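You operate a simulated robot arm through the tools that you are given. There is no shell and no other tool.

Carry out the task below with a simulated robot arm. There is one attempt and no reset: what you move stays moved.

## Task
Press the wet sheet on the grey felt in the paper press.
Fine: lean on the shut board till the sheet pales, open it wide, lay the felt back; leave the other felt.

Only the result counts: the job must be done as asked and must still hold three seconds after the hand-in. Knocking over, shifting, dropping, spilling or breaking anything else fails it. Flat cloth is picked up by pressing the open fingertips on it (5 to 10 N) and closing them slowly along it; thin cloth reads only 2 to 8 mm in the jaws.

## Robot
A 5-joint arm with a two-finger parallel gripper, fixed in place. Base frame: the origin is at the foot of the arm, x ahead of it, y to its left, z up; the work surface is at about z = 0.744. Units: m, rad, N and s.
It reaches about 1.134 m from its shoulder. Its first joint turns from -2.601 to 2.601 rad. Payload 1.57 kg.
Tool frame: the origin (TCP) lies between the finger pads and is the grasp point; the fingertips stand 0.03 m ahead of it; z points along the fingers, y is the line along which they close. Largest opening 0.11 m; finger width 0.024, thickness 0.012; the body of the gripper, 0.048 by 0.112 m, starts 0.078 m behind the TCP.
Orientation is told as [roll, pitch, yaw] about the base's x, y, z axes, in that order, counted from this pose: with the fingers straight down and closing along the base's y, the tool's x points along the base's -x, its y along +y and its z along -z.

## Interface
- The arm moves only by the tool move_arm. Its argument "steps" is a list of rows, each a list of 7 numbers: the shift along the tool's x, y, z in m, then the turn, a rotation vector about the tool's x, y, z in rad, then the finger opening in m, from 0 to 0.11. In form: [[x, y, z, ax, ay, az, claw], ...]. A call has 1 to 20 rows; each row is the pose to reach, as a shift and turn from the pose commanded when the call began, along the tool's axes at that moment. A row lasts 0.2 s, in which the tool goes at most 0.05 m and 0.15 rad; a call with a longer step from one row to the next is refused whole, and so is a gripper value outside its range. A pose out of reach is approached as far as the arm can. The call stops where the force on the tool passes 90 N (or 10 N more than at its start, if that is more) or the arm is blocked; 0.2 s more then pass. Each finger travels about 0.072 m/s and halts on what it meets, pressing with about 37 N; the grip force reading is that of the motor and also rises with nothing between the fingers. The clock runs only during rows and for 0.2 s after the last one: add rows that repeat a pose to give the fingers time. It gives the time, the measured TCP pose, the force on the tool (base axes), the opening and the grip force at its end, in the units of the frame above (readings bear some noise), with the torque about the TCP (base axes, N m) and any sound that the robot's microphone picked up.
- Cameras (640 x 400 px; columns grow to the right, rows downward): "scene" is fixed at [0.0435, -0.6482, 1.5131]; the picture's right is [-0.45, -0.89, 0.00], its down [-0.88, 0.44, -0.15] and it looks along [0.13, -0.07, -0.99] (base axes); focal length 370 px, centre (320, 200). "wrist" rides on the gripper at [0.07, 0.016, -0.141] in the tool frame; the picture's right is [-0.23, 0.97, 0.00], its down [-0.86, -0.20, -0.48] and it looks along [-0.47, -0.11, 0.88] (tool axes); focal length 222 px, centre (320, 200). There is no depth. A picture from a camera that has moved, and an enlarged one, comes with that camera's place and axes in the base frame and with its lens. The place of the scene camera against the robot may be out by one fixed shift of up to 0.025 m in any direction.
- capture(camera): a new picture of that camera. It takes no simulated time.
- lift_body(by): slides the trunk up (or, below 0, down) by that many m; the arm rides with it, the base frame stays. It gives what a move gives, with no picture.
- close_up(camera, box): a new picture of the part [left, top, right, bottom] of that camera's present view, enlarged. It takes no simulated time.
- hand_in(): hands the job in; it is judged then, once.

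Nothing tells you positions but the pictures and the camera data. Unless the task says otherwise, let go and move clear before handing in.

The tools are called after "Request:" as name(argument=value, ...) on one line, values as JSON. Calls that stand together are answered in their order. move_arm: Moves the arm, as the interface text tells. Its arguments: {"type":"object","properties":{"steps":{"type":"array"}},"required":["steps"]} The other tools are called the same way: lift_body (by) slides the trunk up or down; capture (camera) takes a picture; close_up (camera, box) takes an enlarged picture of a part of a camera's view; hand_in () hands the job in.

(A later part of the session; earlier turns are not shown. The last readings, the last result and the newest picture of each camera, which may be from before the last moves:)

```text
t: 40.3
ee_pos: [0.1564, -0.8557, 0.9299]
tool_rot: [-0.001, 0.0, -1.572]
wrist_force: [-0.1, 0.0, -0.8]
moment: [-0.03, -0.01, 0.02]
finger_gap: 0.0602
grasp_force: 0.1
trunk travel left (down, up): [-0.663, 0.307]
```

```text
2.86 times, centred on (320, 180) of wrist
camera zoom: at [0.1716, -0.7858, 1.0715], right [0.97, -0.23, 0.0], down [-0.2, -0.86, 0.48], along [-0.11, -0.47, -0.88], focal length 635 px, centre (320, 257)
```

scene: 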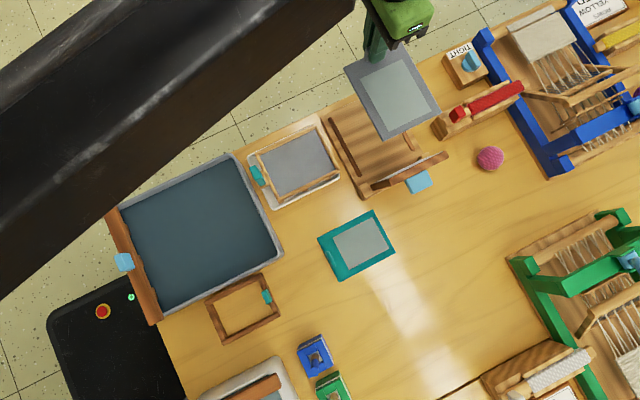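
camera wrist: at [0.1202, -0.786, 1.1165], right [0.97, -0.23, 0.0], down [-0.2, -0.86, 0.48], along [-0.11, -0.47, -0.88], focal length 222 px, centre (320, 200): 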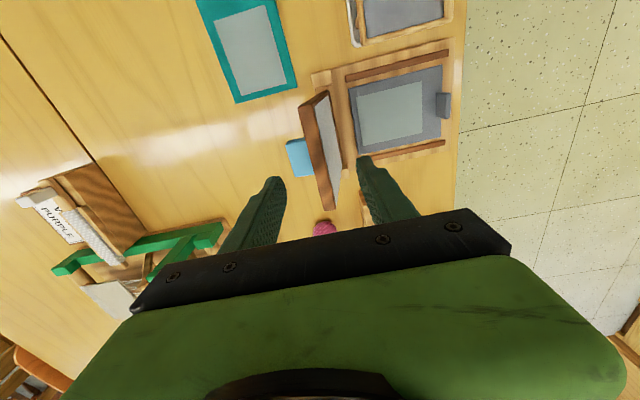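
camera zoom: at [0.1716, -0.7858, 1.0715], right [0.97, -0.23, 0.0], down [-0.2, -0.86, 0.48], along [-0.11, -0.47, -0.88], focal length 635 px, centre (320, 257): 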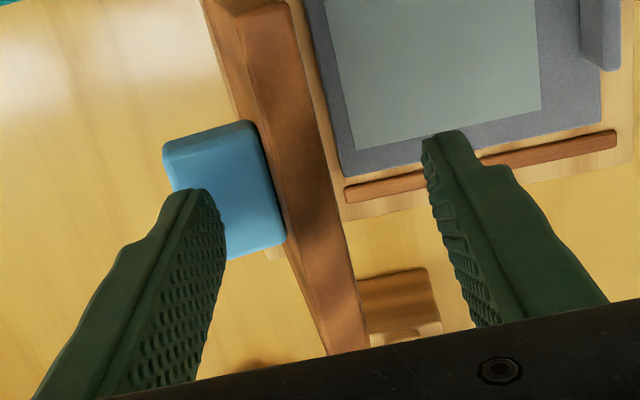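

Request:
move_arm(steps=[[0, 0, 0, 0, 0, 0, 0.06], [0, 0, 0, 0, 0, 0, 0.06], [0, 0, 0, 0, 0, 0, 0.06]])

Request:
close_up(camera="wrist", box=[230, 110, 410, 250])

```text
t: 41.1
ee_pos: [0.1567, -0.856, 0.9289]
tool_rot: [0.0, -0.001, -1.572]
wrist_force: [0.0, 0.6, 0.0]
moment: [0.01, -0.04, 0.0]
finger_gap: 0.0601
grasp_force: 0.0
trunk travel left (down, up): [-0.663, 0.307]
```

```text
2.86 times, centred on (320, 180) of wrist
camera zoom: at [0.1716, -0.7858, 1.0715], right [0.97, -0.23, 0.0], down [-0.2, -0.86, 0.48], along [-0.11, -0.47, -0.88], focal length 635 px, centre (320, 257)
```

zoom: 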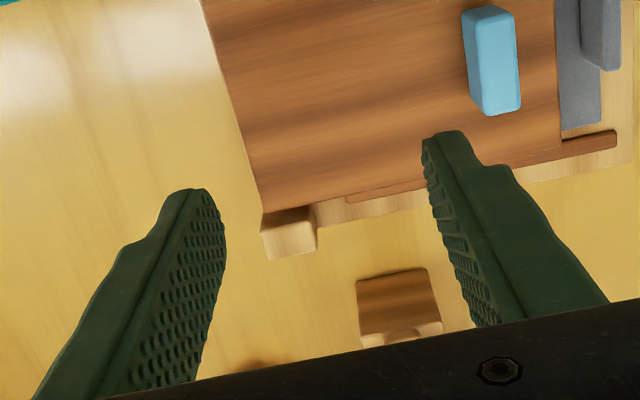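

The board came down on its own (slow, damped) and has shut. I'll check that the felt wasn't disturbed.

Request:
lift_body(by=0.06)

Request:
capture(camera="wrist")

Request:
close_up(camera="wrist", box=[240, 50, 440, 210])

Request:
close_up(camera="scene", box=[320, 60, 480, 180])

```text
t: 42.1
ee_pos: [0.157, -0.8566, 0.9896]
tool_rot: [0.001, 0.001, -1.571]
wrist_force: [-0.6, 0.6, 0.8]
moment: [-0.01, -0.04, -0.01]
finger_gap: 0.0599
grasp_force: 0.0
trunk travel left (down, up): [-0.723, 0.247]
```

```text
taken
camera wrist: at [0.1716, -0.7858, 1.1314], right [0.97, -0.23, 0.0], down [-0.2, -0.86, 0.48], along [-0.11, -0.47, -0.88], focal length 222 px, centre (320, 200)
```

wrist: 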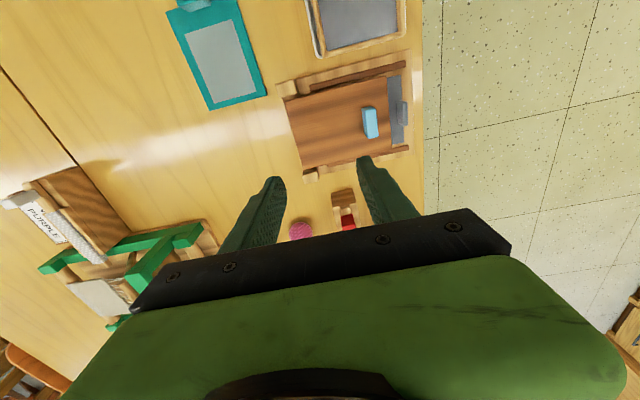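

```text
2.50 times, centred on (340, 130) of wrist
camera zoom: at [0.1716, -0.7858, 1.1314], right [0.97, -0.23, 0.0], down [-0.2, -0.86, 0.48], along [-0.11, -0.47, -0.88], focal length 555 px, centre (270, 375)
```

zoom: 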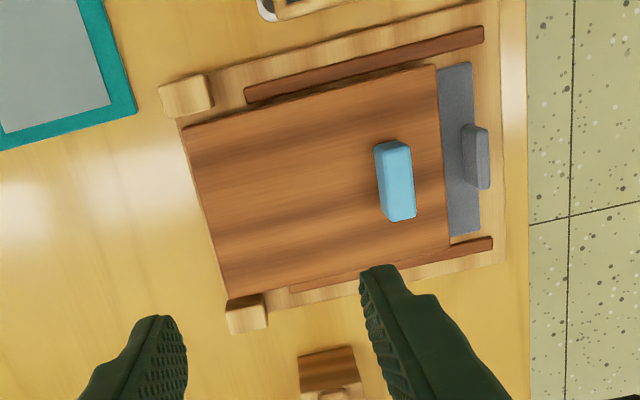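

```text
3.33 times, centred on (400, 120) of scene
camera zoom: at [0.0435, -0.6482, 1.5131], right [-0.45, -0.89, 0.0], down [-0.88, 0.44, -0.15], along [0.13, -0.07, -0.99], focal length 1235 px, centre (53, 467)
```

zoom: 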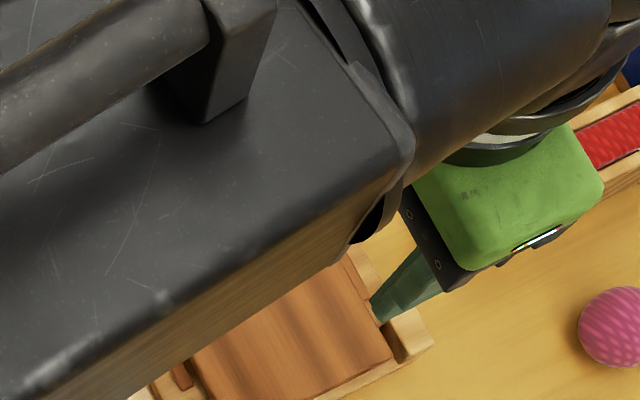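

The board is shut over the whole sheet. The felt lies still, with its tab clear of the board tip. I'll close the fingers and lean on the board's middle near the handle.

Request:
move_arm(steps=[[0, 0.015, 0, 0, 0, 0, 0.04], [0, 0.03, 0, 0, 0, 0, 0.02], [0, 0.043, 0, 0, 0, 0, 0.0], [0, 0.043, 0, 0, 0, 0, 0.0], [0, 0.043, 0, 0, 0, 0, 0.0]])

Request:
lift_body(by=-0.155)

Request:
close_up(camera="wrist", box=[200, 80, 420, 250])

```text
t: 43.3
ee_pos: [0.1987, -0.8554, 0.9898]
tool_rot: [-0.001, -0.001, -1.571]
wrist_force: [0.4, -0.1, -0.2]
moment: [-0.04, 0.06, 0.02]
finger_gap: 0.0
grasp_force: 21.4
trunk travel left (down, up): [-0.723, 0.247]
```

```text
t: 45.1
ee_pos: [0.1995, -0.8555, 0.8349]
tool_rot: [0.0, 0.0, -1.572]
wrist_force: [-0.3, 0.1, 0.3]
moment: [0.0, -0.03, 0.0]
finger_gap: 0.0002
grasp_force: 21.0
trunk travel left (down, up): [-0.568, 0.402]
```

```text
2.35 times, centred on (310, 165) of wrist
camera zoom: at [0.2144, -0.7854, 0.9765], right [0.97, -0.23, 0.0], down [-0.2, -0.86, 0.48], along [-0.11, -0.47, -0.88], focal length 523 px, centre (344, 282)
```

zoom: 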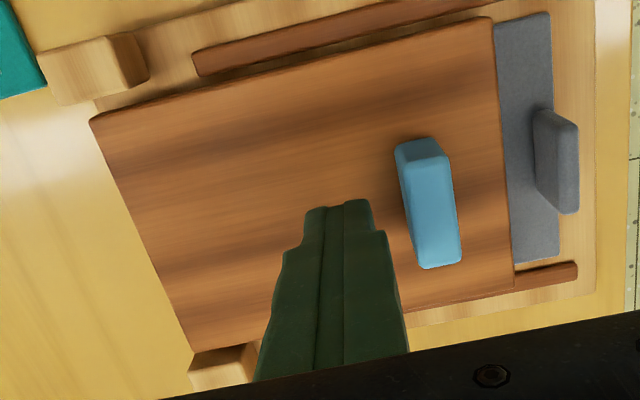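

Request:
lift_body(by=-0.012)

Request:
lift_body(by=-0.005)

Request:
lift_body(by=-0.003)

```text
t: 45.7
ee_pos: [0.1993, -0.8556, 0.8232]
tool_rot: [0.001, -0.002, -1.571]
wrist_force: [0.5, -0.3, -0.7]
moment: [-0.01, -0.02, 0.02]
finger_gap: 0.0
grasp_force: 21.3
trunk travel left (down, up): [-0.556, 0.414]
```

```text
t: 46.2
ee_pos: [0.1993, -0.8558, 0.8174]
tool_rot: [0.0, 0.0, -1.572]
wrist_force: [0.7, -0.4, -0.1]
moment: [0.01, -0.01, 0.01]
finger_gap: 0.0002
grasp_force: 21.3
trunk travel left (down, up): [-0.551, 0.419]
```

```text
t: 46.8
ee_pos: [0.199, -0.8554, 0.8158]
tool_rot: [0.001, 0.0, -1.572]
wrist_force: [-0.4, -0.4, -0.4]
moment: [0.02, 0.01, -0.01]
finger_gap: 0.0
grasp_force: 21.6
trunk travel left (down, up): [-0.548, 0.422]
```

Request:
lift_body(by=-0.004)

Request:
lift_body(by=-0.003)

```text
t: 47.3
ee_pos: [0.1997, -0.855, 0.8114]
tool_rot: [-0.001, -0.001, -1.571]
wrist_force: [-0.4, -0.5, 3.4]
moment: [-0.02, -0.01, 0.0]
finger_gap: 0.0001
grasp_force: 21.3
trunk travel left (down, up): [-0.544, 0.426]
```

```text
t: 47.8
ee_pos: [0.1993, -0.8553, 0.8108]
tool_rot: [0.002, -0.006, -1.57]
wrist_force: [4.7, -19.9, 44.8]
moment: [-0.19, 0.01, 0.03]
finger_gap: 0.0002
grasp_force: 21.3
trunk travel left (down, up): [-0.541, 0.429]
```

Contact at 45 N. I'll add a little more and hold.

Request:
lift_body(by=-0.001)

Request:
move_arm(steps=[[0, 0, 0, 0, 0, 0, 0], [0, 0, 0, 0, 0, 0, 0], [0, 0, 0, 0, 0, 0, 0], [0, 0, 0, 0, 0, 0, 0], [0, 0, 0, 0, 0, 0, 0], [0, 0, 0, 0, 0, 0, 0], [0, 0, 0, 0, 0, 0, 0], [0, 0, 0, 0, 0, 0, 0], [0, 0, 0, 0, 0, 0, 0], [0, 0, 0, 0, 0, 0, 0]])

Request:
close_up(camera="wrist", box=[200, 80, 420, 250])

```text
t: 48.3
ee_pos: [0.1995, -0.8544, 0.81]
tool_rot: [0.001, -0.009, -1.57]
wrist_force: [6.9, -31.4, 68.6]
moment: [-0.22, -0.04, -0.03]
finger_gap: 0.0
grasp_force: 21.2
trunk travel left (down, up): [-0.54, 0.43]
```

```text
t: 50.5
ee_pos: [0.198, -0.8537, 0.8102]
tool_rot: [0.002, -0.012, -1.571]
wrist_force: [8.9, -29.7, 73.1]
moment: [-0.18, -0.05, -0.03]
finger_gap: 0.0
grasp_force: 21.3
trunk travel left (down, up): [-0.54, 0.43]
```

```text
2.35 times, centred on (310, 165) of wrist
camera zoom: at [0.2139, -0.7828, 0.9515], right [0.97, -0.23, 0.0], down [-0.2, -0.85, 0.49], along [-0.11, -0.47, -0.87], focal length 523 px, centre (344, 282)
```

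zoom: 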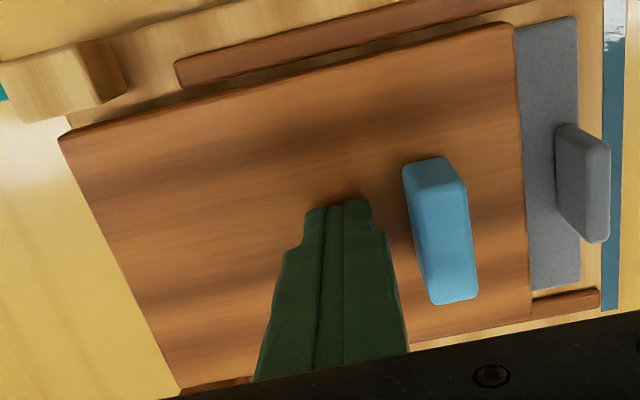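

Request:
capture(camera="wrist")

Request:
capture(camera="scene")

```text
taken
camera wrist: at [0.2139, -0.7828, 0.9515], right [0.97, -0.23, 0.0], down [-0.2, -0.85, 0.49], along [-0.11, -0.47, -0.87], focal length 222 px, centre (320, 200)
```

wrist: 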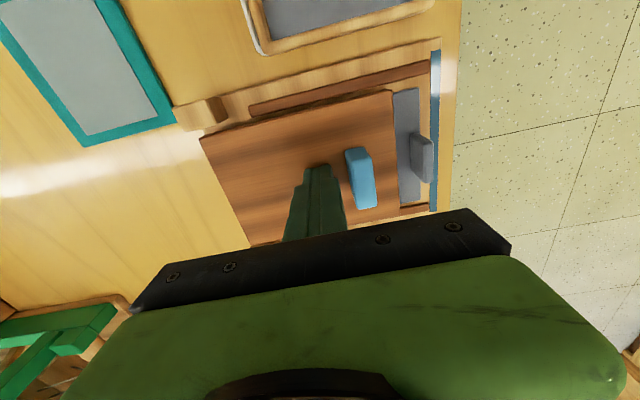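

```text
taken
```

scene: 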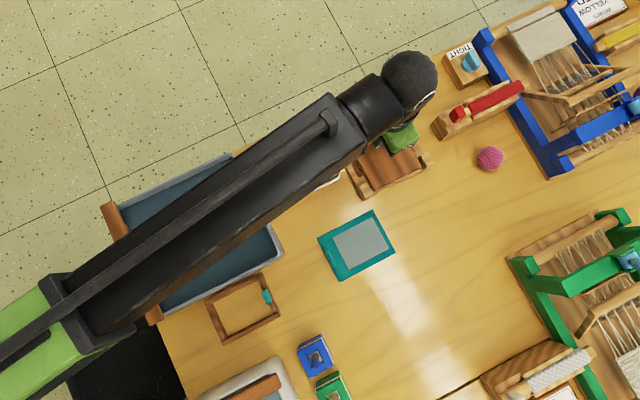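

A strip of squeezed-out water has appeared at the press's front edge, so the pressing is working. I'll keep holding.

Request:
move_arm(steps=[[0, 0, 0, 0, 0, 0, 0], [0, 0, 0, 0, 0, 0, 0], [0, 0, 0, 0, 0, 0, 0], [0, 0, 0, 0, 0, 0, 0], [0, 0, 0, 0, 0, 0, 0], [0, 0, 0, 0, 0, 0, 0], [0, 0, 0, 0, 0, 0, 0], [0, 0, 0, 0, 0, 0, 0], [0, 0, 0, 0, 0, 0, 0], [0, 0, 0, 0, 0, 0, 0], [0, 0, 0, 0, 0, 0, 0], [0, 0, 0, 0, 0, 0, 0], [0, 0, 0, 0, 0, 0, 0], [0, 0, 0, 0, 0, 0, 0], [0, 0, 0, 0, 0, 0, 0], [0, 0, 0, 0, 0, 0, 0], [0, 0, 0, 0, 0, 0, 0], [0, 0, 0, 0, 0, 0, 0], [0, 0, 0, 0, 0, 0, 0], [0, 0, 0, 0, 0, 0, 0]])

Request:
capture(camera="wrist")

```text
t: 54.7
ee_pos: [0.1988, -0.8537, 0.8102]
tool_rot: [0.002, -0.009, -1.57]
wrist_force: [7.5, -23.0, 68.7]
moment: [-0.13, -0.03, -0.02]
finger_gap: 0.0
grasp_force: 21.0
trunk travel left (down, up): [-0.54, 0.43]
```

```text
taken
camera wrist: at [0.2138, -0.7826, 0.9517], right [0.97, -0.23, 0.0], down [-0.2, -0.85, 0.48], along [-0.11, -0.47, -0.87], focal length 222 px, centre (320, 200)
```

wrist: 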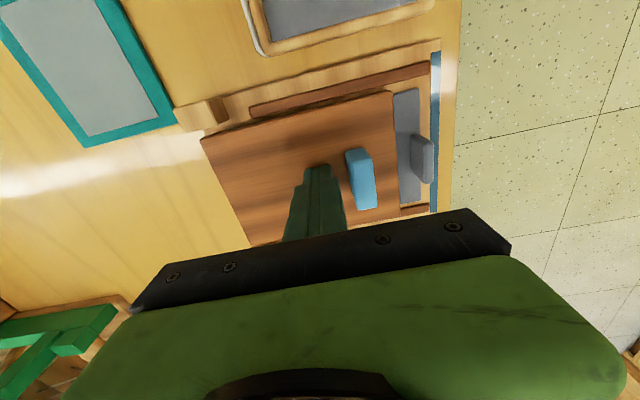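

Request:
move_arm(steps=[[0, 0, 0, 0, 0, 0, 0], [0, 0, 0, 0, 0, 0, 0], [0, 0, 0, 0, 0, 0, 0], [0, 0, 0, 0, 0, 0, 0], [0, 0, 0, 0, 0, 0, 0], [0, 0, 0, 0, 0, 0, 0], [0, 0, 0, 0, 0, 0, 0], [0, 0, 0, 0, 0, 0, 0], [0, 0, 0, 0, 0, 0, 0], [0, 0, 0, 0, 0, 0, 0], [0, 0, 0, 0, 0, 0, 0], [0, 0, 0, 0, 0, 0, 0]])

Request:
lift_body(by=0.06)

Request:
capture(camera="wrist")

Request:
close_up(camera="wrist", box=[200, 80, 420, 250])

```text
t: 57.3
ee_pos: [0.1986, -0.8531, 0.8102]
tool_rot: [0.002, -0.006, -1.572]
wrist_force: [6.1, -22.2, 66.5]
moment: [-0.13, -0.01, -0.08]
finger_gap: 0.0
grasp_force: 21.6
trunk travel left (down, up): [-0.54, 0.43]
```

```text
t: 58.3
ee_pos: [0.1995, -0.8556, 0.8679]
tool_rot: [0.001, 0.0, -1.571]
wrist_force: [-0.3, -0.2, -0.1]
moment: [0.0, -0.04, -0.02]
finger_gap: 0.0
grasp_force: 21.3
trunk travel left (down, up): [-0.6, 0.37]
```

```text
taken
camera wrist: at [0.2144, -0.7854, 1.0085], right [0.97, -0.23, 0.0], down [-0.2, -0.86, 0.48], along [-0.11, -0.47, -0.88], focal length 222 px, centre (320, 200)
```

wrist: 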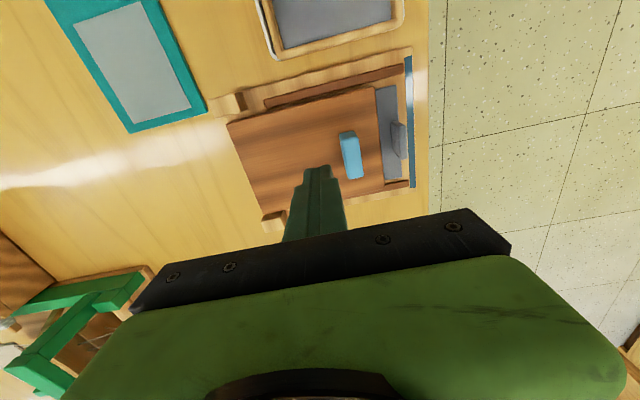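

```text
2.35 times, centred on (310, 165) of wrist
camera zoom: at [0.2144, -0.7854, 1.0085], right [0.97, -0.23, 0.0], down [-0.2, -0.86, 0.48], along [-0.11, -0.47, -0.88], focal length 523 px, centre (344, 282)
```

zoom: 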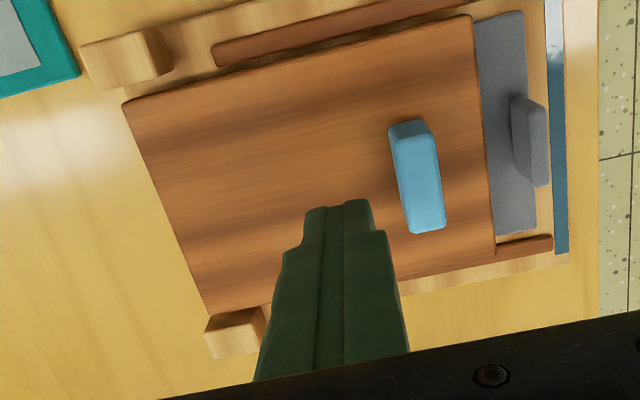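

Pressing is done for now, and I'll judge the sheet once the board is open. Next I'll turn the fingers to close along y above the handle, at about (0.228, -0.856), so I can pinch it as a pivot and swing the board open.

Request:
move_arm(steps=[[0, 0.003, 0, 0, 0, -0.14, 0.02], [0, 0.006, 0, 0, 0, -0.28, 0.04], [0, 0.009, 0, 0, 0, -0.42, 0.06], [0, 0.012, 0, 0, 0, -0.56, 0.07], [0, 0.015, 0, 0, 0, -0.7, 0.07], [0, 0.018, 0, 0, 0, -0.84, 0.07], [0, 0.021, 0, 0, 0, -0.98, 0.07], [0, 0.024, 0, 0, 0, -1.12, 0.07], [0, 0.0265, 0, 0, 0, -1.26, 0.07], [0, 0.0265, 0, 0, 0, -1.4, 0.07], [0, 0.0265, 0, 0, 0, -1.5, 0.07], [0, 0.0265, 0, 0, 0, -1.5708, 0.07], [0, 0.0265, 0, 0, 0, -1.5708, 0.07]])

Request:
lift_body(by=-0.03)

Request:
close_up(camera="wrist", box=[220, 110, 420, 250])

```text
t: 61.1
ee_pos: [0.2251, -0.8555, 0.8661]
tool_rot: [0.0, -0.001, 0.002]
wrist_force: [0.7, -0.8, 0.8]
moment: [0.01, -0.03, -0.03]
finger_gap: 0.0703
grasp_force: 0.1
trunk travel left (down, up): [-0.6, 0.37]
```

```text
t: 61.9
ee_pos: [0.2262, -0.8552, 0.8362]
tool_rot: [0.002, 0.001, 0.0]
wrist_force: [-0.4, 0.0, -0.2]
moment: [-0.01, -0.01, 0.01]
finger_gap: 0.0701
grasp_force: 0.1
trunk travel left (down, up): [-0.57, 0.4]
```

```text
2.86 times, centred on (320, 180) of wrist
camera zoom: at [0.1549, -0.8389, 0.9785], right [0.23, 0.97, 0.0], down [0.86, -0.2, 0.48], along [0.47, -0.11, -0.88], focal length 635 px, centre (320, 257)
```

zoom: 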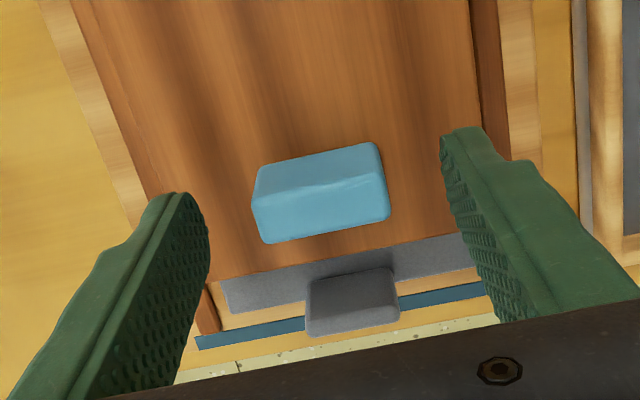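

Handle is centred between the fingers. I'll lower and pinch its ends.

Request:
lift_body(by=-0.0177)

Request:
move_arm(steps=[[0, 0, 0, 0, 0, 0, 0.06], [0, 0, 0, 0, 0, 0, 0.05], [0, 0, 0, 0, 0, 0, 0.042], [0, 0, 0, 0, 0, 0, 0.034], [0, 0, 0, 0, 0, 0, 0.028], [0, 0, 0, 0, 0, 0, 0.028]])

Request:
close_up(camera="wrist", box=[220, 110, 420, 250])

```text
t: 62.5
ee_pos: [0.2256, -0.8552, 0.8187]
tool_rot: [-0.001, 0.001, 0.0]
wrist_force: [-0.5, 0.6, -0.2]
moment: [0.0, -0.01, -0.02]
finger_gap: 0.0701
grasp_force: 0.0
trunk travel left (down, up): [-0.552, 0.418]
```

```text
t: 63.9
ee_pos: [0.2249, -0.8568, 0.8193]
tool_rot: [-0.001, 0.001, 0.0]
wrist_force: [1.2, -10.3, 5.8]
moment: [-0.23, 0.2, -0.04]
finger_gap: 0.0399
grasp_force: 45.1
trunk travel left (down, up): [-0.552, 0.418]
```

```text
2.86 times, centred on (320, 180) of wrist
camera zoom: at [0.1549, -0.8394, 0.9606], right [0.23, 0.97, 0.0], down [0.85, -0.2, 0.48], along [0.47, -0.11, -0.88], focal length 635 px, centre (320, 257)
```

zoom: 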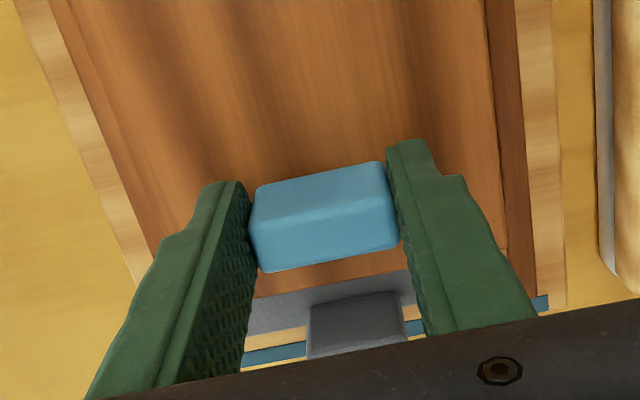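

Request:
lift_body(by=0.009)

Request:
move_arm(steps=[[0.003, -0.001, 0, 0, 0, 0, 0.028]])

Request:
lift_body(by=0.0094)

Request:
move_arm(steps=[[0.0036, 0, 0, 0, 0, 0, 0.028]])

Request:
close_up(camera="wrist", box=[220, 110, 420, 250])

```text
t: 64.5
ee_pos: [0.2234, -0.8563, 0.8277]
tool_rot: [0.002, 0.001, -0.001]
wrist_force: [-8.8, -5.2, -9.0]
moment: [0.33, -0.22, 0.33]
finger_gap: 0.0398
grasp_force: 45.2
trunk travel left (down, up): [-0.561, 0.409]
```

```text
t: 64.9
ee_pos: [0.2234, -0.8561, 0.8267]
tool_rot: [0.001, -0.002, 0.001]
wrist_force: [-0.8, -0.2, -5.9]
moment: [0.05, -0.47, -0.51]
finger_gap: 0.0398
grasp_force: 45.2
trunk travel left (down, up): [-0.561, 0.409]
```

```text
t: 65.5
ee_pos: [0.2201, -0.8561, 0.8366]
tool_rot: [0.003, 0.002, 0.0]
wrist_force: [-10.9, 6.5, -8.9]
moment: [0.66, -0.03, 0.34]
finger_gap: 0.0398
grasp_force: 44.9
trunk travel left (down, up): [-0.57, 0.4]
```

```text
t: 65.9
ee_pos: [0.2211, -0.8554, 0.8362]
tool_rot: [0.001, -0.004, 0.002]
wrist_force: [1.7, 5.2, 1.2]
moment: [0.77, 0.09, -0.41]
finger_gap: 0.0398
grasp_force: 44.1
trunk travel left (down, up): [-0.57, 0.4]
```

```text
2.86 times, centred on (320, 180) of wrist
camera zoom: at [0.1499, -0.8396, 0.9794], right [0.23, 0.97, 0.0], down [0.85, -0.2, 0.48], along [0.47, -0.11, -0.88], focal length 635 px, centre (320, 257)
```

zoom: 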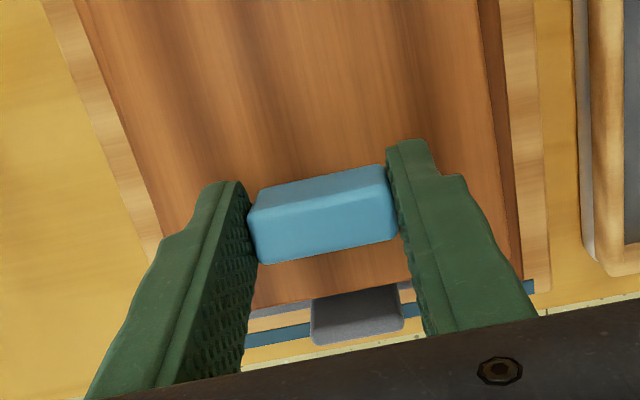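

The handle pivots cleanly in the fingers and the forces are small. I'll continue along the arc.

Request:
lift_body(by=0.0086)

Request:
move_arm(steps=[[0.0045, 0, 0, 0, 0, 0, 0.028]])

Request:
lift_body(by=0.0082)

Request:
move_arm(steps=[[0.0052, 0, 0, 0, 0, 0, 0.028]])

Request:
lift_body(by=0.0078)

Request:
move_arm(steps=[[0.0059, 0, 0, 0, 0, 0, 0.028]])

Request:
close_up(camera="wrist", box=[220, 110, 420, 250])

```text
t: 66.5
ee_pos: [0.2181, -0.8553, 0.8466]
tool_rot: [0.0, 0.001, 0.0]
wrist_force: [-9.1, 11.7, -10.5]
moment: [0.68, -0.21, 0.29]
finger_gap: 0.0395
grasp_force: 44.6
trunk travel left (down, up): [-0.579, 0.391]
```

```text
t: 66.8
ee_pos: [0.2175, -0.8573, 0.8457]
tool_rot: [-0.002, -0.002, 0.001]
wrist_force: [6.9, 7.7, 1.6]
moment: [0.68, -0.39, -0.63]
finger_gap: 0.0398
grasp_force: 44.7
trunk travel left (down, up): [-0.579, 0.391]
```

```text
t: 67.4
ee_pos: [0.2148, -0.8571, 0.8548]
tool_rot: [0.002, 0.001, 0.0]
wrist_force: [-5.5, 14.5, -10.2]
moment: [0.65, -0.38, 0.28]
finger_gap: 0.0397
grasp_force: 45.2
trunk travel left (down, up): [-0.587, 0.383]
```

```text
t: 67.8
ee_pos: [0.2137, -0.856, 0.8536]
tool_rot: [-0.003, -0.004, 0.001]
wrist_force: [13.2, 6.4, 3.9]
moment: [0.55, -0.67, -0.55]
finger_gap: 0.0396
grasp_force: 44.8
trunk travel left (down, up): [-0.587, 0.383]
```

```text
t: 68.4
ee_pos: [0.2073, -0.8564, 0.8618]
tool_rot: [0.0, 0.003, 0.0]
wrist_force: [-1.5, 10.2, -9.4]
moment: [0.5, -0.51, 0.25]
finger_gap: 0.0397
grasp_force: 44.7
trunk travel left (down, up): [-0.595, 0.375]
```

```text
t: 68.8
ee_pos: [0.2082, -0.855, 0.8631]
tool_rot: [-0.003, -0.004, 0.003]
wrist_force: [18.4, 2.8, 5.8]
moment: [0.42, -1.05, -0.57]
finger_gap: 0.0394
grasp_force: 44.9
trunk travel left (down, up): [-0.595, 0.375]
```

```text
2.86 times, centred on (320, 180) of wrist
camera zoom: at [0.1366, -0.8394, 1.004], right [0.23, 0.97, 0.0], down [0.85, -0.2, 0.48], along [0.47, -0.11, -0.88], focal length 635 px, centre (320, 257)
```

zoom: 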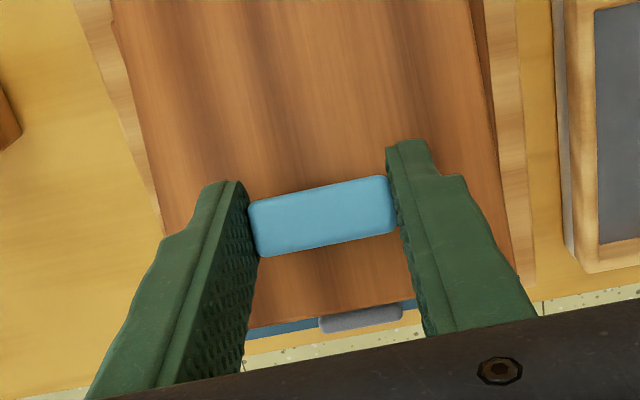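

Request:
lift_body(by=0.011)

Request:
move_arm(steps=[[0.005, 0, 0, 0, 0, 0, 0.028]])

Request:
lift_body(by=0.009)

Request:
move_arm(steps=[[0.008, 0, 0, 0, 0, 0, 0.028]])

Request:
lift_body(by=0.008)

Request:
close_up(camera="wrist", box=[220, 110, 420, 250])

```text
t: 69.4
ee_pos: [0.1998, -0.8561, 0.8727]
tool_rot: [0.001, 0.004, -0.002]
wrist_force: [-15.0, 11.9, -18.0]
moment: [0.43, 0.17, 0.46]
finger_gap: 0.0396
grasp_force: 44.5
trunk travel left (down, up): [-0.606, 0.364]
```

```text
t: 69.8
ee_pos: [0.1981, -0.8566, 0.8725]
tool_rot: [-0.001, -0.002, 0.0]
wrist_force: [-5.0, 10.3, -9.7]
moment: [0.51, -0.22, -0.34]
finger_gap: 0.0396
grasp_force: 44.6
trunk travel left (down, up): [-0.606, 0.364]
```

```text
t: 70.4
ee_pos: [0.1957, -0.8562, 0.8816]
tool_rot: [0.002, 0.004, -0.003]
wrist_force: [-24.1, 18.1, -25.9]
moment: [0.26, 0.79, 0.38]
finger_gap: 0.0396
grasp_force: 45.2
trunk travel left (down, up): [-0.615, 0.355]
```

```text
t: 70.8
ee_pos: [0.1949, -0.8559, 0.8815]
tool_rot: [0.0, -0.004, 0.0]
wrist_force: [2.9, 8.6, -8.5]
moment: [0.61, -0.74, -0.52]
finger_gap: 0.0399
grasp_force: 45.4
trunk travel left (down, up): [-0.615, 0.355]
```

```text
t: 71.3
ee_pos: [0.1885, -0.8557, 0.8904]
tool_rot: [0.002, 0.001, 0.001]
wrist_force: [-16.0, 17.9, -26.9]
moment: [0.34, 0.09, 0.44]
finger_gap: 0.0399
grasp_force: 45.1
trunk travel left (down, up): [-0.623, 0.347]
```

```text
2.86 times, centred on (320, 180) of wrist
camera zoom: at [0.1181, -0.84, 1.0312], right [0.23, 0.97, 0.0], down [0.86, -0.2, 0.48], along [0.46, -0.11, -0.88], focal length 635 px, centre (320, 257)
```

zoom: 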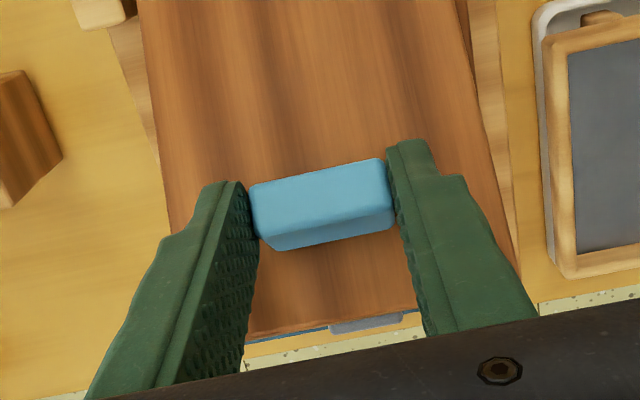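

Request:
move_arm(steps=[[0.004, 0, 0, 0, 0, 0, 0.028], [0.008, 0, 0, 0, 0, 0, 0.028], [0.012, 0, 0, 0, 0, 0, 0.028]])

Request:
close_up(camera="wrist", box=[220, 110, 420, 250])

Request:
close_up(camera="scene", box=[320, 60, 480, 180])

```text
t: 72.1
ee_pos: [0.1847, -0.8575, 0.8933]
tool_rot: [-0.005, -0.006, 0.002]
wrist_force: [26.2, -4.6, 22.3]
moment: [0.08, -1.53, -0.47]
finger_gap: 0.0397
grasp_force: 44.8
trunk travel left (down, up): [-0.623, 0.347]
```

```text
2.86 times, centred on (320, 180) of wrist
camera zoom: at [0.1125, -0.839, 1.0332], right [0.23, 0.97, 0.0], down [0.85, -0.2, 0.48], along [0.47, -0.11, -0.88], focal length 635 px, centre (320, 257)
```

zoom: 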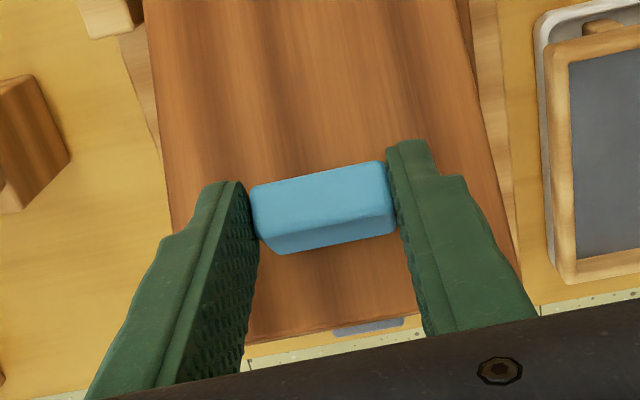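

```text
3.33 times, centred on (400, 120) of scene
camera zoom: at [0.0435, -0.6482, 1.5131], right [-0.45, -0.89, 0.0], down [-0.88, 0.44, -0.15], along [0.13, -0.07, -0.99], focal length 1235 px, centre (53, 467)
```

zoom: 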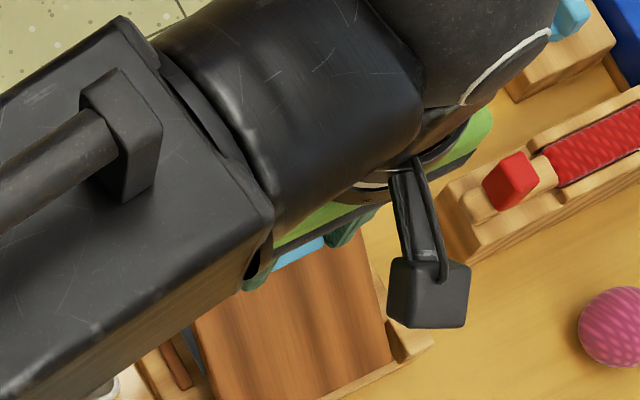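

Request:
move_arm(steps=[[0.004, 0, 0, 0, 0, 0, 0.028], [0.008, 0, 0, 0, 0, 0, 0.028], [0.012, 0, 0, 0, 0, 0, 0.028], [0.016, 0, 0, 0, 0, 0, 0.028]])

Request:
close_up(camera="wrist", box=[220, 110, 420, 250])

```text
t: 73.1
ee_pos: [0.1607, -0.8562, 0.888]
tool_rot: [0.0, 0.006, -0.002]
wrist_force: [-2.6, -7.1, -4.9]
moment: [-0.57, 0.23, -0.1]
finger_gap: 0.0398
grasp_force: 21.7
trunk travel left (down, up): [-0.623, 0.347]
```

```text
2.86 times, centred on (320, 180) of wrist
camera zoom: at [0.0901, -0.8397, 1.0307], right [0.23, 0.97, 0.0], down [0.86, -0.2, 0.47], along [0.46, -0.11, -0.88], focal length 635 px, centre (320, 257)
```

zoom: 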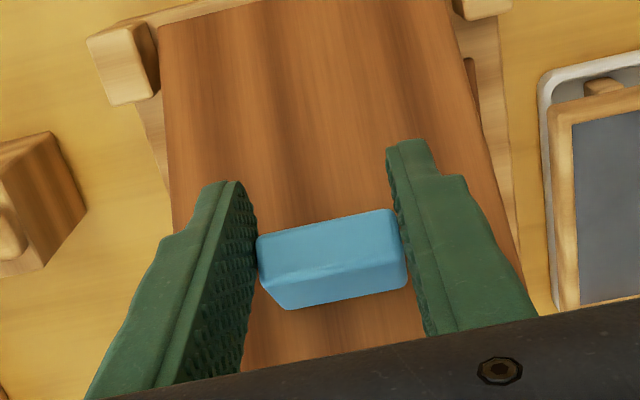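

The fingers have crept to the edge of the handle with the board at about 44°, because my x steps lagged the lifts. I'll let the board back down gently along the arc and regrip more deeply.

Request:
move_arm(steps=[[-0.005, 0, 0, 0, 0, 0, 0.028], [-0.01, 0, 0, 0, 0, 0, 0.028]])

Request:
lift_body(by=-0.012)

Request:
move_arm(steps=[[-0.005, 0, 0, 0, 0, 0, 0.028], [-0.01, 0, 0, 0, 0, 0, 0.028]])

Request:
lift_body(by=-0.012)

Request:
close_up(camera="wrist", box=[220, 110, 420, 250])

```text
t: 73.7
ee_pos: [0.1702, -0.8564, 0.8884]
tool_rot: [0.005, 0.004, 0.0]
wrist_force: [-23.5, 11.2, -33.0]
moment: [-0.47, 1.2, 0.13]
finger_gap: 0.0397
grasp_force: 44.5
trunk travel left (down, up): [-0.623, 0.347]
```

```text
t: 74.3
ee_pos: [0.1795, -0.8563, 0.8798]
tool_rot: [-0.004, -0.007, 0.004]
wrist_force: [25.8, -19.0, 31.6]
moment: [0.33, -0.9, 0.04]
finger_gap: 0.0394
grasp_force: 45.0
trunk travel left (down, up): [-0.611, 0.359]
```

```text
t: 74.9
ee_pos: [0.181, -0.8561, 0.8792]
tool_rot: [-0.002, 0.003, -0.002]
wrist_force: [5.4, -16.1, 21.5]
moment: [-0.41, 0.87, 0.15]
finger_gap: 0.0395
grasp_force: 45.1
trunk travel left (down, up): [-0.611, 0.359]
```

```text
t: 75.5
ee_pos: [0.1869, -0.8566, 0.8655]
tool_rot: [-0.001, -0.004, 0.003]
wrist_force: [27.8, -17.4, 17.6]
moment: [-0.42, -1.29, -0.19]
finger_gap: 0.0396
grasp_force: 44.7
trunk travel left (down, up): [-0.599, 0.371]
```

```text
2.86 times, centred on (320, 180) of wrist
camera zoom: at [0.1162, -0.8394, 1.0071], right [0.23, 0.97, 0.0], down [0.85, -0.2, 0.48], along [0.47, -0.11, -0.88], focal length 635 px, centre (320, 257)
```

zoom: 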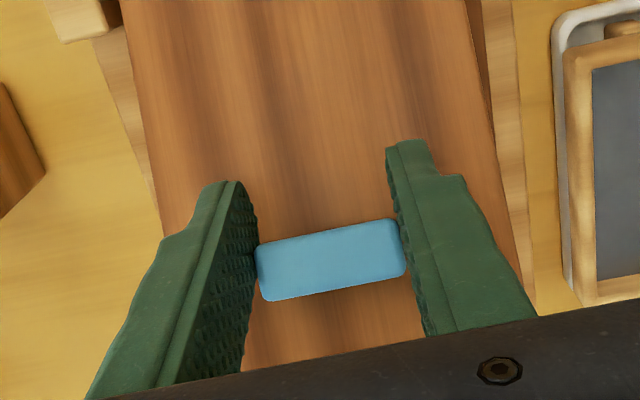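

Request:
move_arm(steps=[[-0.005, 0, 0, 0, 0, 0, 0.028], [-0.01, 0, 0, 0, 0, 0, 0.028]])

Request:
lift_body(by=-0.015)

Request:
move_arm(steps=[[-0.005, 0, 0, 0, 0, 0, 0.028], [-0.008, 0, 0, 0, 0, 0, 0.028]])

Request:
lift_body(by=-0.015)

Request:
close_up(camera="wrist", box=[220, 110, 420, 250])

```text
t: 76.1
ee_pos: [0.1884, -0.8547, 0.8647]
tool_rot: [0.003, 0.006, -0.003]
wrist_force: [-14.3, -2.0, -8.9]
moment: [-0.53, 0.75, 0.31]
finger_gap: 0.0397
grasp_force: 44.7
trunk travel left (down, up): [-0.599, 0.371]
```

```text
t: 76.8
ee_pos: [0.1979, -0.8559, 0.8508]
tool_rot: [-0.001, -0.006, 0.001]
wrist_force: [20.4, -12.0, 13.7]
moment: [-0.47, -0.53, 0.09]
finger_gap: 0.0395
grasp_force: 45.1
trunk travel left (down, up): [-0.584, 0.386]
```

```text
t: 77.4
ee_pos: [0.1979, -0.8561, 0.8497]
tool_rot: [0.003, 0.002, -0.003]
wrist_force: [-2.9, -7.0, -1.5]
moment: [-0.44, 0.24, 0.57]
finger_gap: 0.0395
grasp_force: 45.1
trunk travel left (down, up): [-0.584, 0.386]
```

```text
t: 78.0
ee_pos: [0.2051, -0.8554, 0.836]
tool_rot: [-0.003, -0.003, 0.0]
wrist_force: [23.7, -14.9, 10.7]
moment: [-0.77, -0.56, -0.21]
finger_gap: 0.0395
grasp_force: 44.6
trunk travel left (down, up): [-0.569, 0.401]
```

```text
2.86 times, centred on (320, 180) of wrist
camera zoom: at [0.1344, -0.8395, 0.9769], right [0.23, 0.97, 0.0], down [0.85, -0.2, 0.48], along [0.47, -0.11, -0.88], focal length 635 px, centre (320, 257)
```

zoom: 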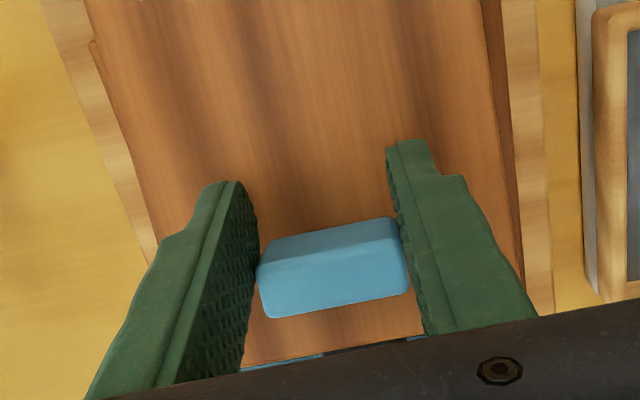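

Request:
move_arm(steps=[[-0.006, 0, 0, 0, 0, 0, 0.028]])

Request:
lift_body(by=-0.015)

Request:
move_arm(steps=[[0, 0, 0, 0, 0, 0, 0.05], [0, 0, 0, 0, 0, 0, 0.07], [0, 0, 0, 0, 0, 0, 0.07]])

Request:
lift_body(by=0.03)

Request:
close_up(camera="wrist", box=[220, 110, 420, 250])

```text
t: 78.4
ee_pos: [0.2061, -0.8566, 0.8347]
tool_rot: [0.004, 0.004, 0.001]
wrist_force: [4.0, -7.3, -4.3]
moment: [-0.78, -0.53, 0.53]
finger_gap: 0.0397
grasp_force: 44.8
trunk travel left (down, up): [-0.569, 0.401]
```

```text
t: 79.0
ee_pos: [0.2107, -0.8557, 0.8199]
tool_rot: [0.0, -0.001, 0.0]
wrist_force: [19.2, -15.2, 7.5]
moment: [-0.53, -0.09, -0.06]
finger_gap: 0.0397
grasp_force: 45.1
trunk travel left (down, up): [-0.554, 0.416]
```

```text
t: 79.8
ee_pos: [0.207, -0.8567, 0.8212]
tool_rot: [-0.001, 0.0, -0.001]
wrist_force: [-0.4, 1.0, 0.2]
moment: [-0.02, -0.01, 0.01]
finger_gap: 0.0696
grasp_force: 0.2
trunk travel left (down, up): [-0.554, 0.416]
```

```text
t: 80.6
ee_pos: [0.2084, -0.8556, 0.8503]
tool_rot: [-0.001, 0.001, -0.002]
wrist_force: [1.2, 0.4, 0.5]
moment: [0.03, -0.04, -0.01]
finger_gap: 0.07
grasp_force: 0.0
trunk travel left (down, up): [-0.584, 0.386]
```

```text
2.86 times, centred on (320, 180) of wrist
camera zoom: at [0.1367, -0.8393, 0.9928], right [0.23, 0.97, 0.0], down [0.85, -0.2, 0.48], along [0.47, -0.11, -0.88], focal length 635 px, centre (320, 257)
```

zoom: 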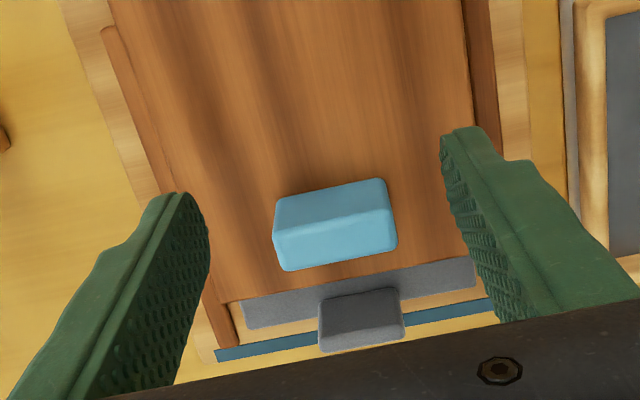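

The board is shut again and the felt hasn't moved. I'll regrip the handle centred and lower, and follow the computed arc more closely.

Request:
move_arm(steps=[[-0.009, 0, 0, 0, 0, 0, 0.07], [-0.018, 0.001, 0, 0, 0, 0, 0.07], [-0.018, 0.001, 0, 0, 0, 0, 0.07]])

Request:
lift_body(by=-0.0335)

Request:
move_arm(steps=[[0, 0, 0, 0, 0, 0, 0.06], [0, 0, 0, 0, 0, 0, 0.05], [0, 0, 0, 0, 0, 0, 0.04], [0, 0, 0, 0, 0, 0, 0.025], [0, 0, 0, 0, 0, 0, 0.01], [0, 0, 0, 0, 0, 0, 0.0]])

Request:
close_up(camera="wrist", box=[220, 110, 420, 250])

```text
t: 81.4
ee_pos: [0.2259, -0.8542, 0.8506]
tool_rot: [0.0, -0.001, 0.0]
wrist_force: [0.7, 0.2, -0.2]
moment: [0.01, 0.0, 0.03]
finger_gap: 0.0698
grasp_force: 0.0
trunk travel left (down, up): [-0.584, 0.386]
```

```text
t: 82.2
ee_pos: [0.2259, -0.8535, 0.8177]
tool_rot: [0.0, -0.001, -0.001]
wrist_force: [0.2, -0.4, 0.4]
moment: [0.02, 0.02, 0.02]
finger_gap: 0.07
grasp_force: 0.0
trunk travel left (down, up): [-0.55, 0.42]
```

```text
t: 83.5
ee_pos: [0.2266, -0.8552, 0.8173]
tool_rot: [-0.004, 0.0, -0.001]
wrist_force: [3.0, -25.8, 12.9]
moment: [-0.1, 0.52, -0.11]
finger_gap: 0.0398
grasp_force: 44.1
trunk travel left (down, up): [-0.55, 0.42]
```

```text
2.86 times, centred on (320, 180) of wrist
camera zoom: at [0.1549, -0.8391, 0.9589], right [0.23, 0.97, 0.0], down [0.85, -0.2, 0.48], along [0.47, -0.11, -0.88], focal length 635 px, centre (320, 257)
```

zoom: 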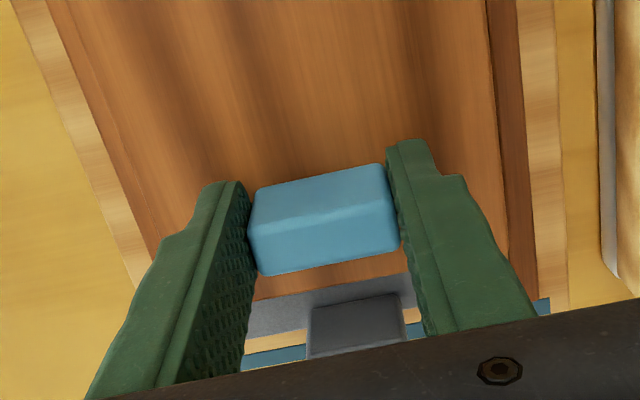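

Request:
move_arm(steps=[[0.0018, -0.002, 0, 0, 0, 0, 0.0], [0.0018, -0.002, 0, 0, 0, 0, 0.0]])

Request:
lift_body(by=0.0112)

Request:
move_arm(steps=[[0.0042, 0, 0, 0, 0, 0, 0.0], [0.0042, 0, 0, 0, 0, 0, 0.0]])

Request:
lift_body(by=0.0107)

Request:
move_arm(steps=[[0.0052, 0, 0, 0, 0, 0, 0.0], [0.0052, 0, 0, 0, 0, 0, 0.0]])

Request:
lift_body(by=0.0101)

Request:
close_up(camera="wrist", box=[220, 110, 420, 250])

```text
t: 84.2
ee_pos: [0.2255, -0.8551, 0.8176]
tool_rot: [0.002, -0.001, 0.0]
wrist_force: [8.7, -9.1, 5.3]
moment: [-0.7, -0.25, -0.24]
finger_gap: 0.0395
grasp_force: 45.5
trunk travel left (down, up): [-0.55, 0.42]
```

```text
t: 84.7
ee_pos: [0.2221, -0.8564, 0.8281]
tool_rot: [0.004, 0.002, 0.001]
wrist_force: [-4.0, 3.6, -8.1]
moment: [0.32, -0.47, 0.24]
finger_gap: 0.0398
grasp_force: 45.3
trunk travel left (down, up): [-0.562, 0.408]
```

```text
t: 85.3
ee_pos: [0.2221, -0.8561, 0.8284]
tool_rot: [0.001, -0.002, -0.001]
wrist_force: [12.5, 3.3, 0.5]
moment: [0.62, -0.51, -0.54]
finger_gap: 0.0397
grasp_force: 44.9
trunk travel left (down, up): [-0.562, 0.408]
```

```text
t: 85.9
ee_pos: [0.2179, -0.8567, 0.8388]
tool_rot: [0.001, 0.002, -0.001]
wrist_force: [-5.8, 12.6, -6.0]
moment: [0.71, -0.12, 0.45]
finger_gap: 0.0399
grasp_force: 45.5
trunk travel left (down, up): [-0.572, 0.398]
```

```text
t: 86.5
ee_pos: [0.2178, -0.8563, 0.8401]
tool_rot: [-0.002, -0.002, 0.004]
wrist_force: [17.8, 2.1, 9.6]
moment: [0.77, -0.09, -0.44]
finger_gap: 0.0397
grasp_force: 44.8
trunk travel left (down, up): [-0.572, 0.398]
```

```text
t: 87.1
ee_pos: [0.2114, -0.8561, 0.8507]
tool_rot: [0.001, 0.002, -0.001]
wrist_force: [-3.5, 13.3, -7.5]
moment: [0.53, -0.28, 0.44]
finger_gap: 0.0399
grasp_force: 45.1
trunk travel left (down, up): [-0.582, 0.388]
```

```text
2.86 times, centred on (320, 180) of wrist
camera zoom: at [0.1422, -0.8398, 0.9918], right [0.23, 0.97, 0.0], down [0.86, -0.2, 0.48], along [0.46, -0.11, -0.88], focal length 635 px, centre (320, 257)
```

zoom: 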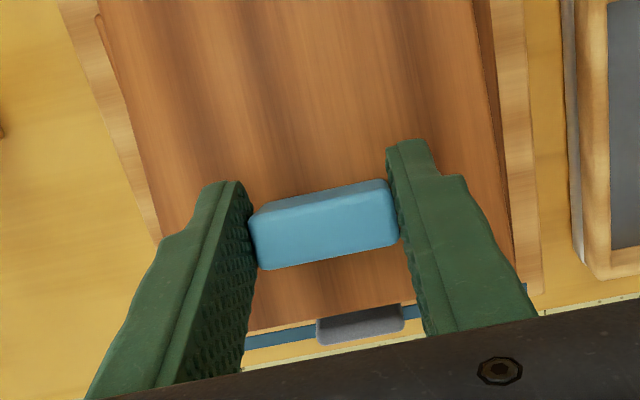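

Tracking is good this time and the handle stays put in the pads. I'll carry on along the arc.

Request:
move_arm(steps=[[0.0063, 0, 0, 0, 0, 0, 0.0], [0.0063, 0, 0, 0, 0, 0, 0.0]])

Request:
lift_body(by=0.0095)

Request:
move_arm(steps=[[0.0073, 0, 0, 0, 0, 0, 0.0], [0.0073, 0, 0, 0, 0, 0, 0.0]])

Request:
lift_body(by=0.0087)

Request:
close_up(camera="wrist", box=[220, 110, 420, 250])

```text
t: 87.7
ee_pos: [0.2127, -0.8559, 0.8497]
tool_rot: [-0.002, -0.004, 0.002]
wrist_force: [23.2, 3.6, 9.6]
moment: [0.46, -0.77, -0.38]
finger_gap: 0.0396
grasp_force: 45.0
trunk travel left (down, up): [-0.582, 0.388]
```

```text
t: 88.3
ee_pos: [0.2052, -0.8566, 0.8586]
tool_rot: [0.001, 0.004, -0.001]
wrist_force: [-3.5, 16.7, -9.8]
moment: [-0.02, -0.4, 0.42]
finger_gap: 0.04
grasp_force: 44.4
trunk travel left (down, up): [-0.592, 0.378]
```

```text
t: 88.9
ee_pos: [0.2046, -0.8566, 0.8591]
tool_rot: [-0.002, -0.004, 0.0]
wrist_force: [22.0, 5.7, 6.9]
moment: [0.78, -1.24, -0.3]
finger_gap: 0.0395
grasp_force: 44.6
trunk travel left (down, up): [-0.592, 0.378]
```

```text
t: 89.5
ee_pos: [0.198, -0.8561, 0.8678]
tool_rot: [0.003, 0.003, -0.002]
wrist_force: [-6.8, 18.8, -12.3]
moment: [0.39, -0.23, 0.5]
finger_gap: 0.0397
grasp_force: 44.7
trunk travel left (down, up): [-0.601, 0.369]
```

```text
2.86 times, centred on (320, 180) of wrist
camera zoom: at [0.1281, -0.8398, 1.0099], right [0.23, 0.97, 0.0], down [0.86, -0.2, 0.47], along [0.46, -0.11, -0.88], focal length 635 px, centre (320, 257)
```

zoom: 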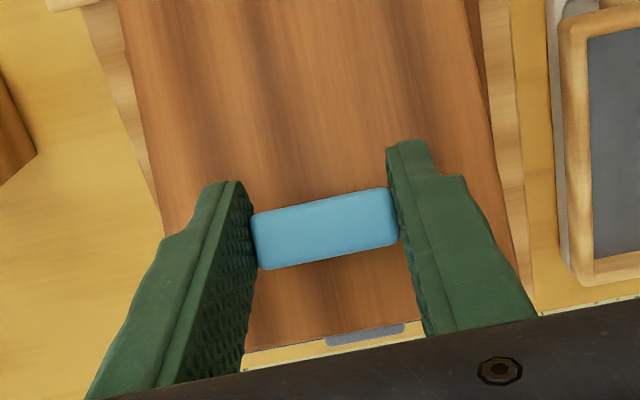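

Request:
move_arm(steps=[[0.0083, 0, 0, 0, 0, 0, 0.0], [0.0083, 0, 0, 0, 0, 0, 0.0]])

Request:
lift_body(by=0.0079)

Request:
move_arm(steps=[[0.009, 0, 0, 0, 0, 0, 0.0], [0.009, 0, 0, 0, 0, 0, 0.0]])

Request:
lift_body(by=0.0069)

Request:
close_up(camera="wrist", box=[220, 110, 420, 250])

```text
t: 90.1
ee_pos: [0.1989, -0.8559, 0.8687]
tool_rot: [-0.001, -0.003, 0.002]
wrist_force: [23.4, 9.3, 7.0]
moment: [0.54, -1.56, -0.18]
finger_gap: 0.0396
grasp_force: 44.9
trunk travel left (down, up): [-0.601, 0.369]
```

```text
t: 90.6
ee_pos: [0.1906, -0.8559, 0.875]
tool_rot: [0.001, 0.003, -0.001]
wrist_force: [-4.7, 20.4, -14.5]
moment: [0.51, -0.38, 0.3]
finger_gap: 0.0396
grasp_force: 44.6
trunk travel left (down, up): [-0.609, 0.361]
```

```text
t: 91.2
ee_pos: [0.188, -0.856, 0.8767]
tool_rot: [-0.001, -0.003, 0.0]
wrist_force: [24.8, 7.6, 11.8]
moment: [0.4, -1.63, 0.06]
finger_gap: 0.0396
grasp_force: 44.5
trunk travel left (down, up): [-0.609, 0.361]
```

```text
t: 91.8
ee_pos: [0.1823, -0.856, 0.882]
tool_rot: [0.002, 0.004, -0.003]
wrist_force: [-4.3, 20.7, -17.2]
moment: [0.31, -0.42, 0.28]
finger_gap: 0.0399
grasp_force: 45.1
trunk travel left (down, up): [-0.615, 0.355]
```

```text
2.86 times, centred on (320, 180) of wrist
camera zoom: at [0.1114, -0.8399, 1.0244], right [0.23, 0.97, 0.0], down [0.86, -0.2, 0.47], along [0.46, -0.11, -0.88], focal length 635 px, centre (320, 257)
```

zoom: 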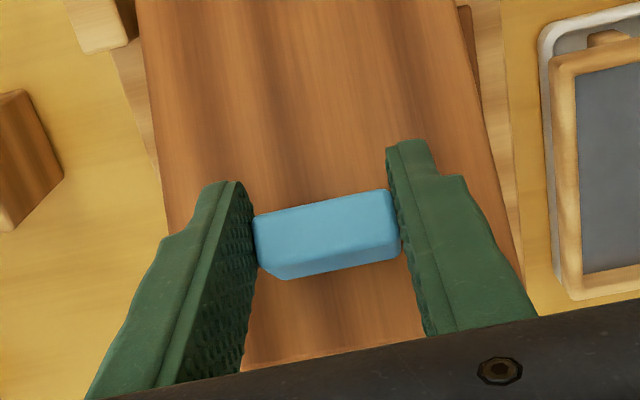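

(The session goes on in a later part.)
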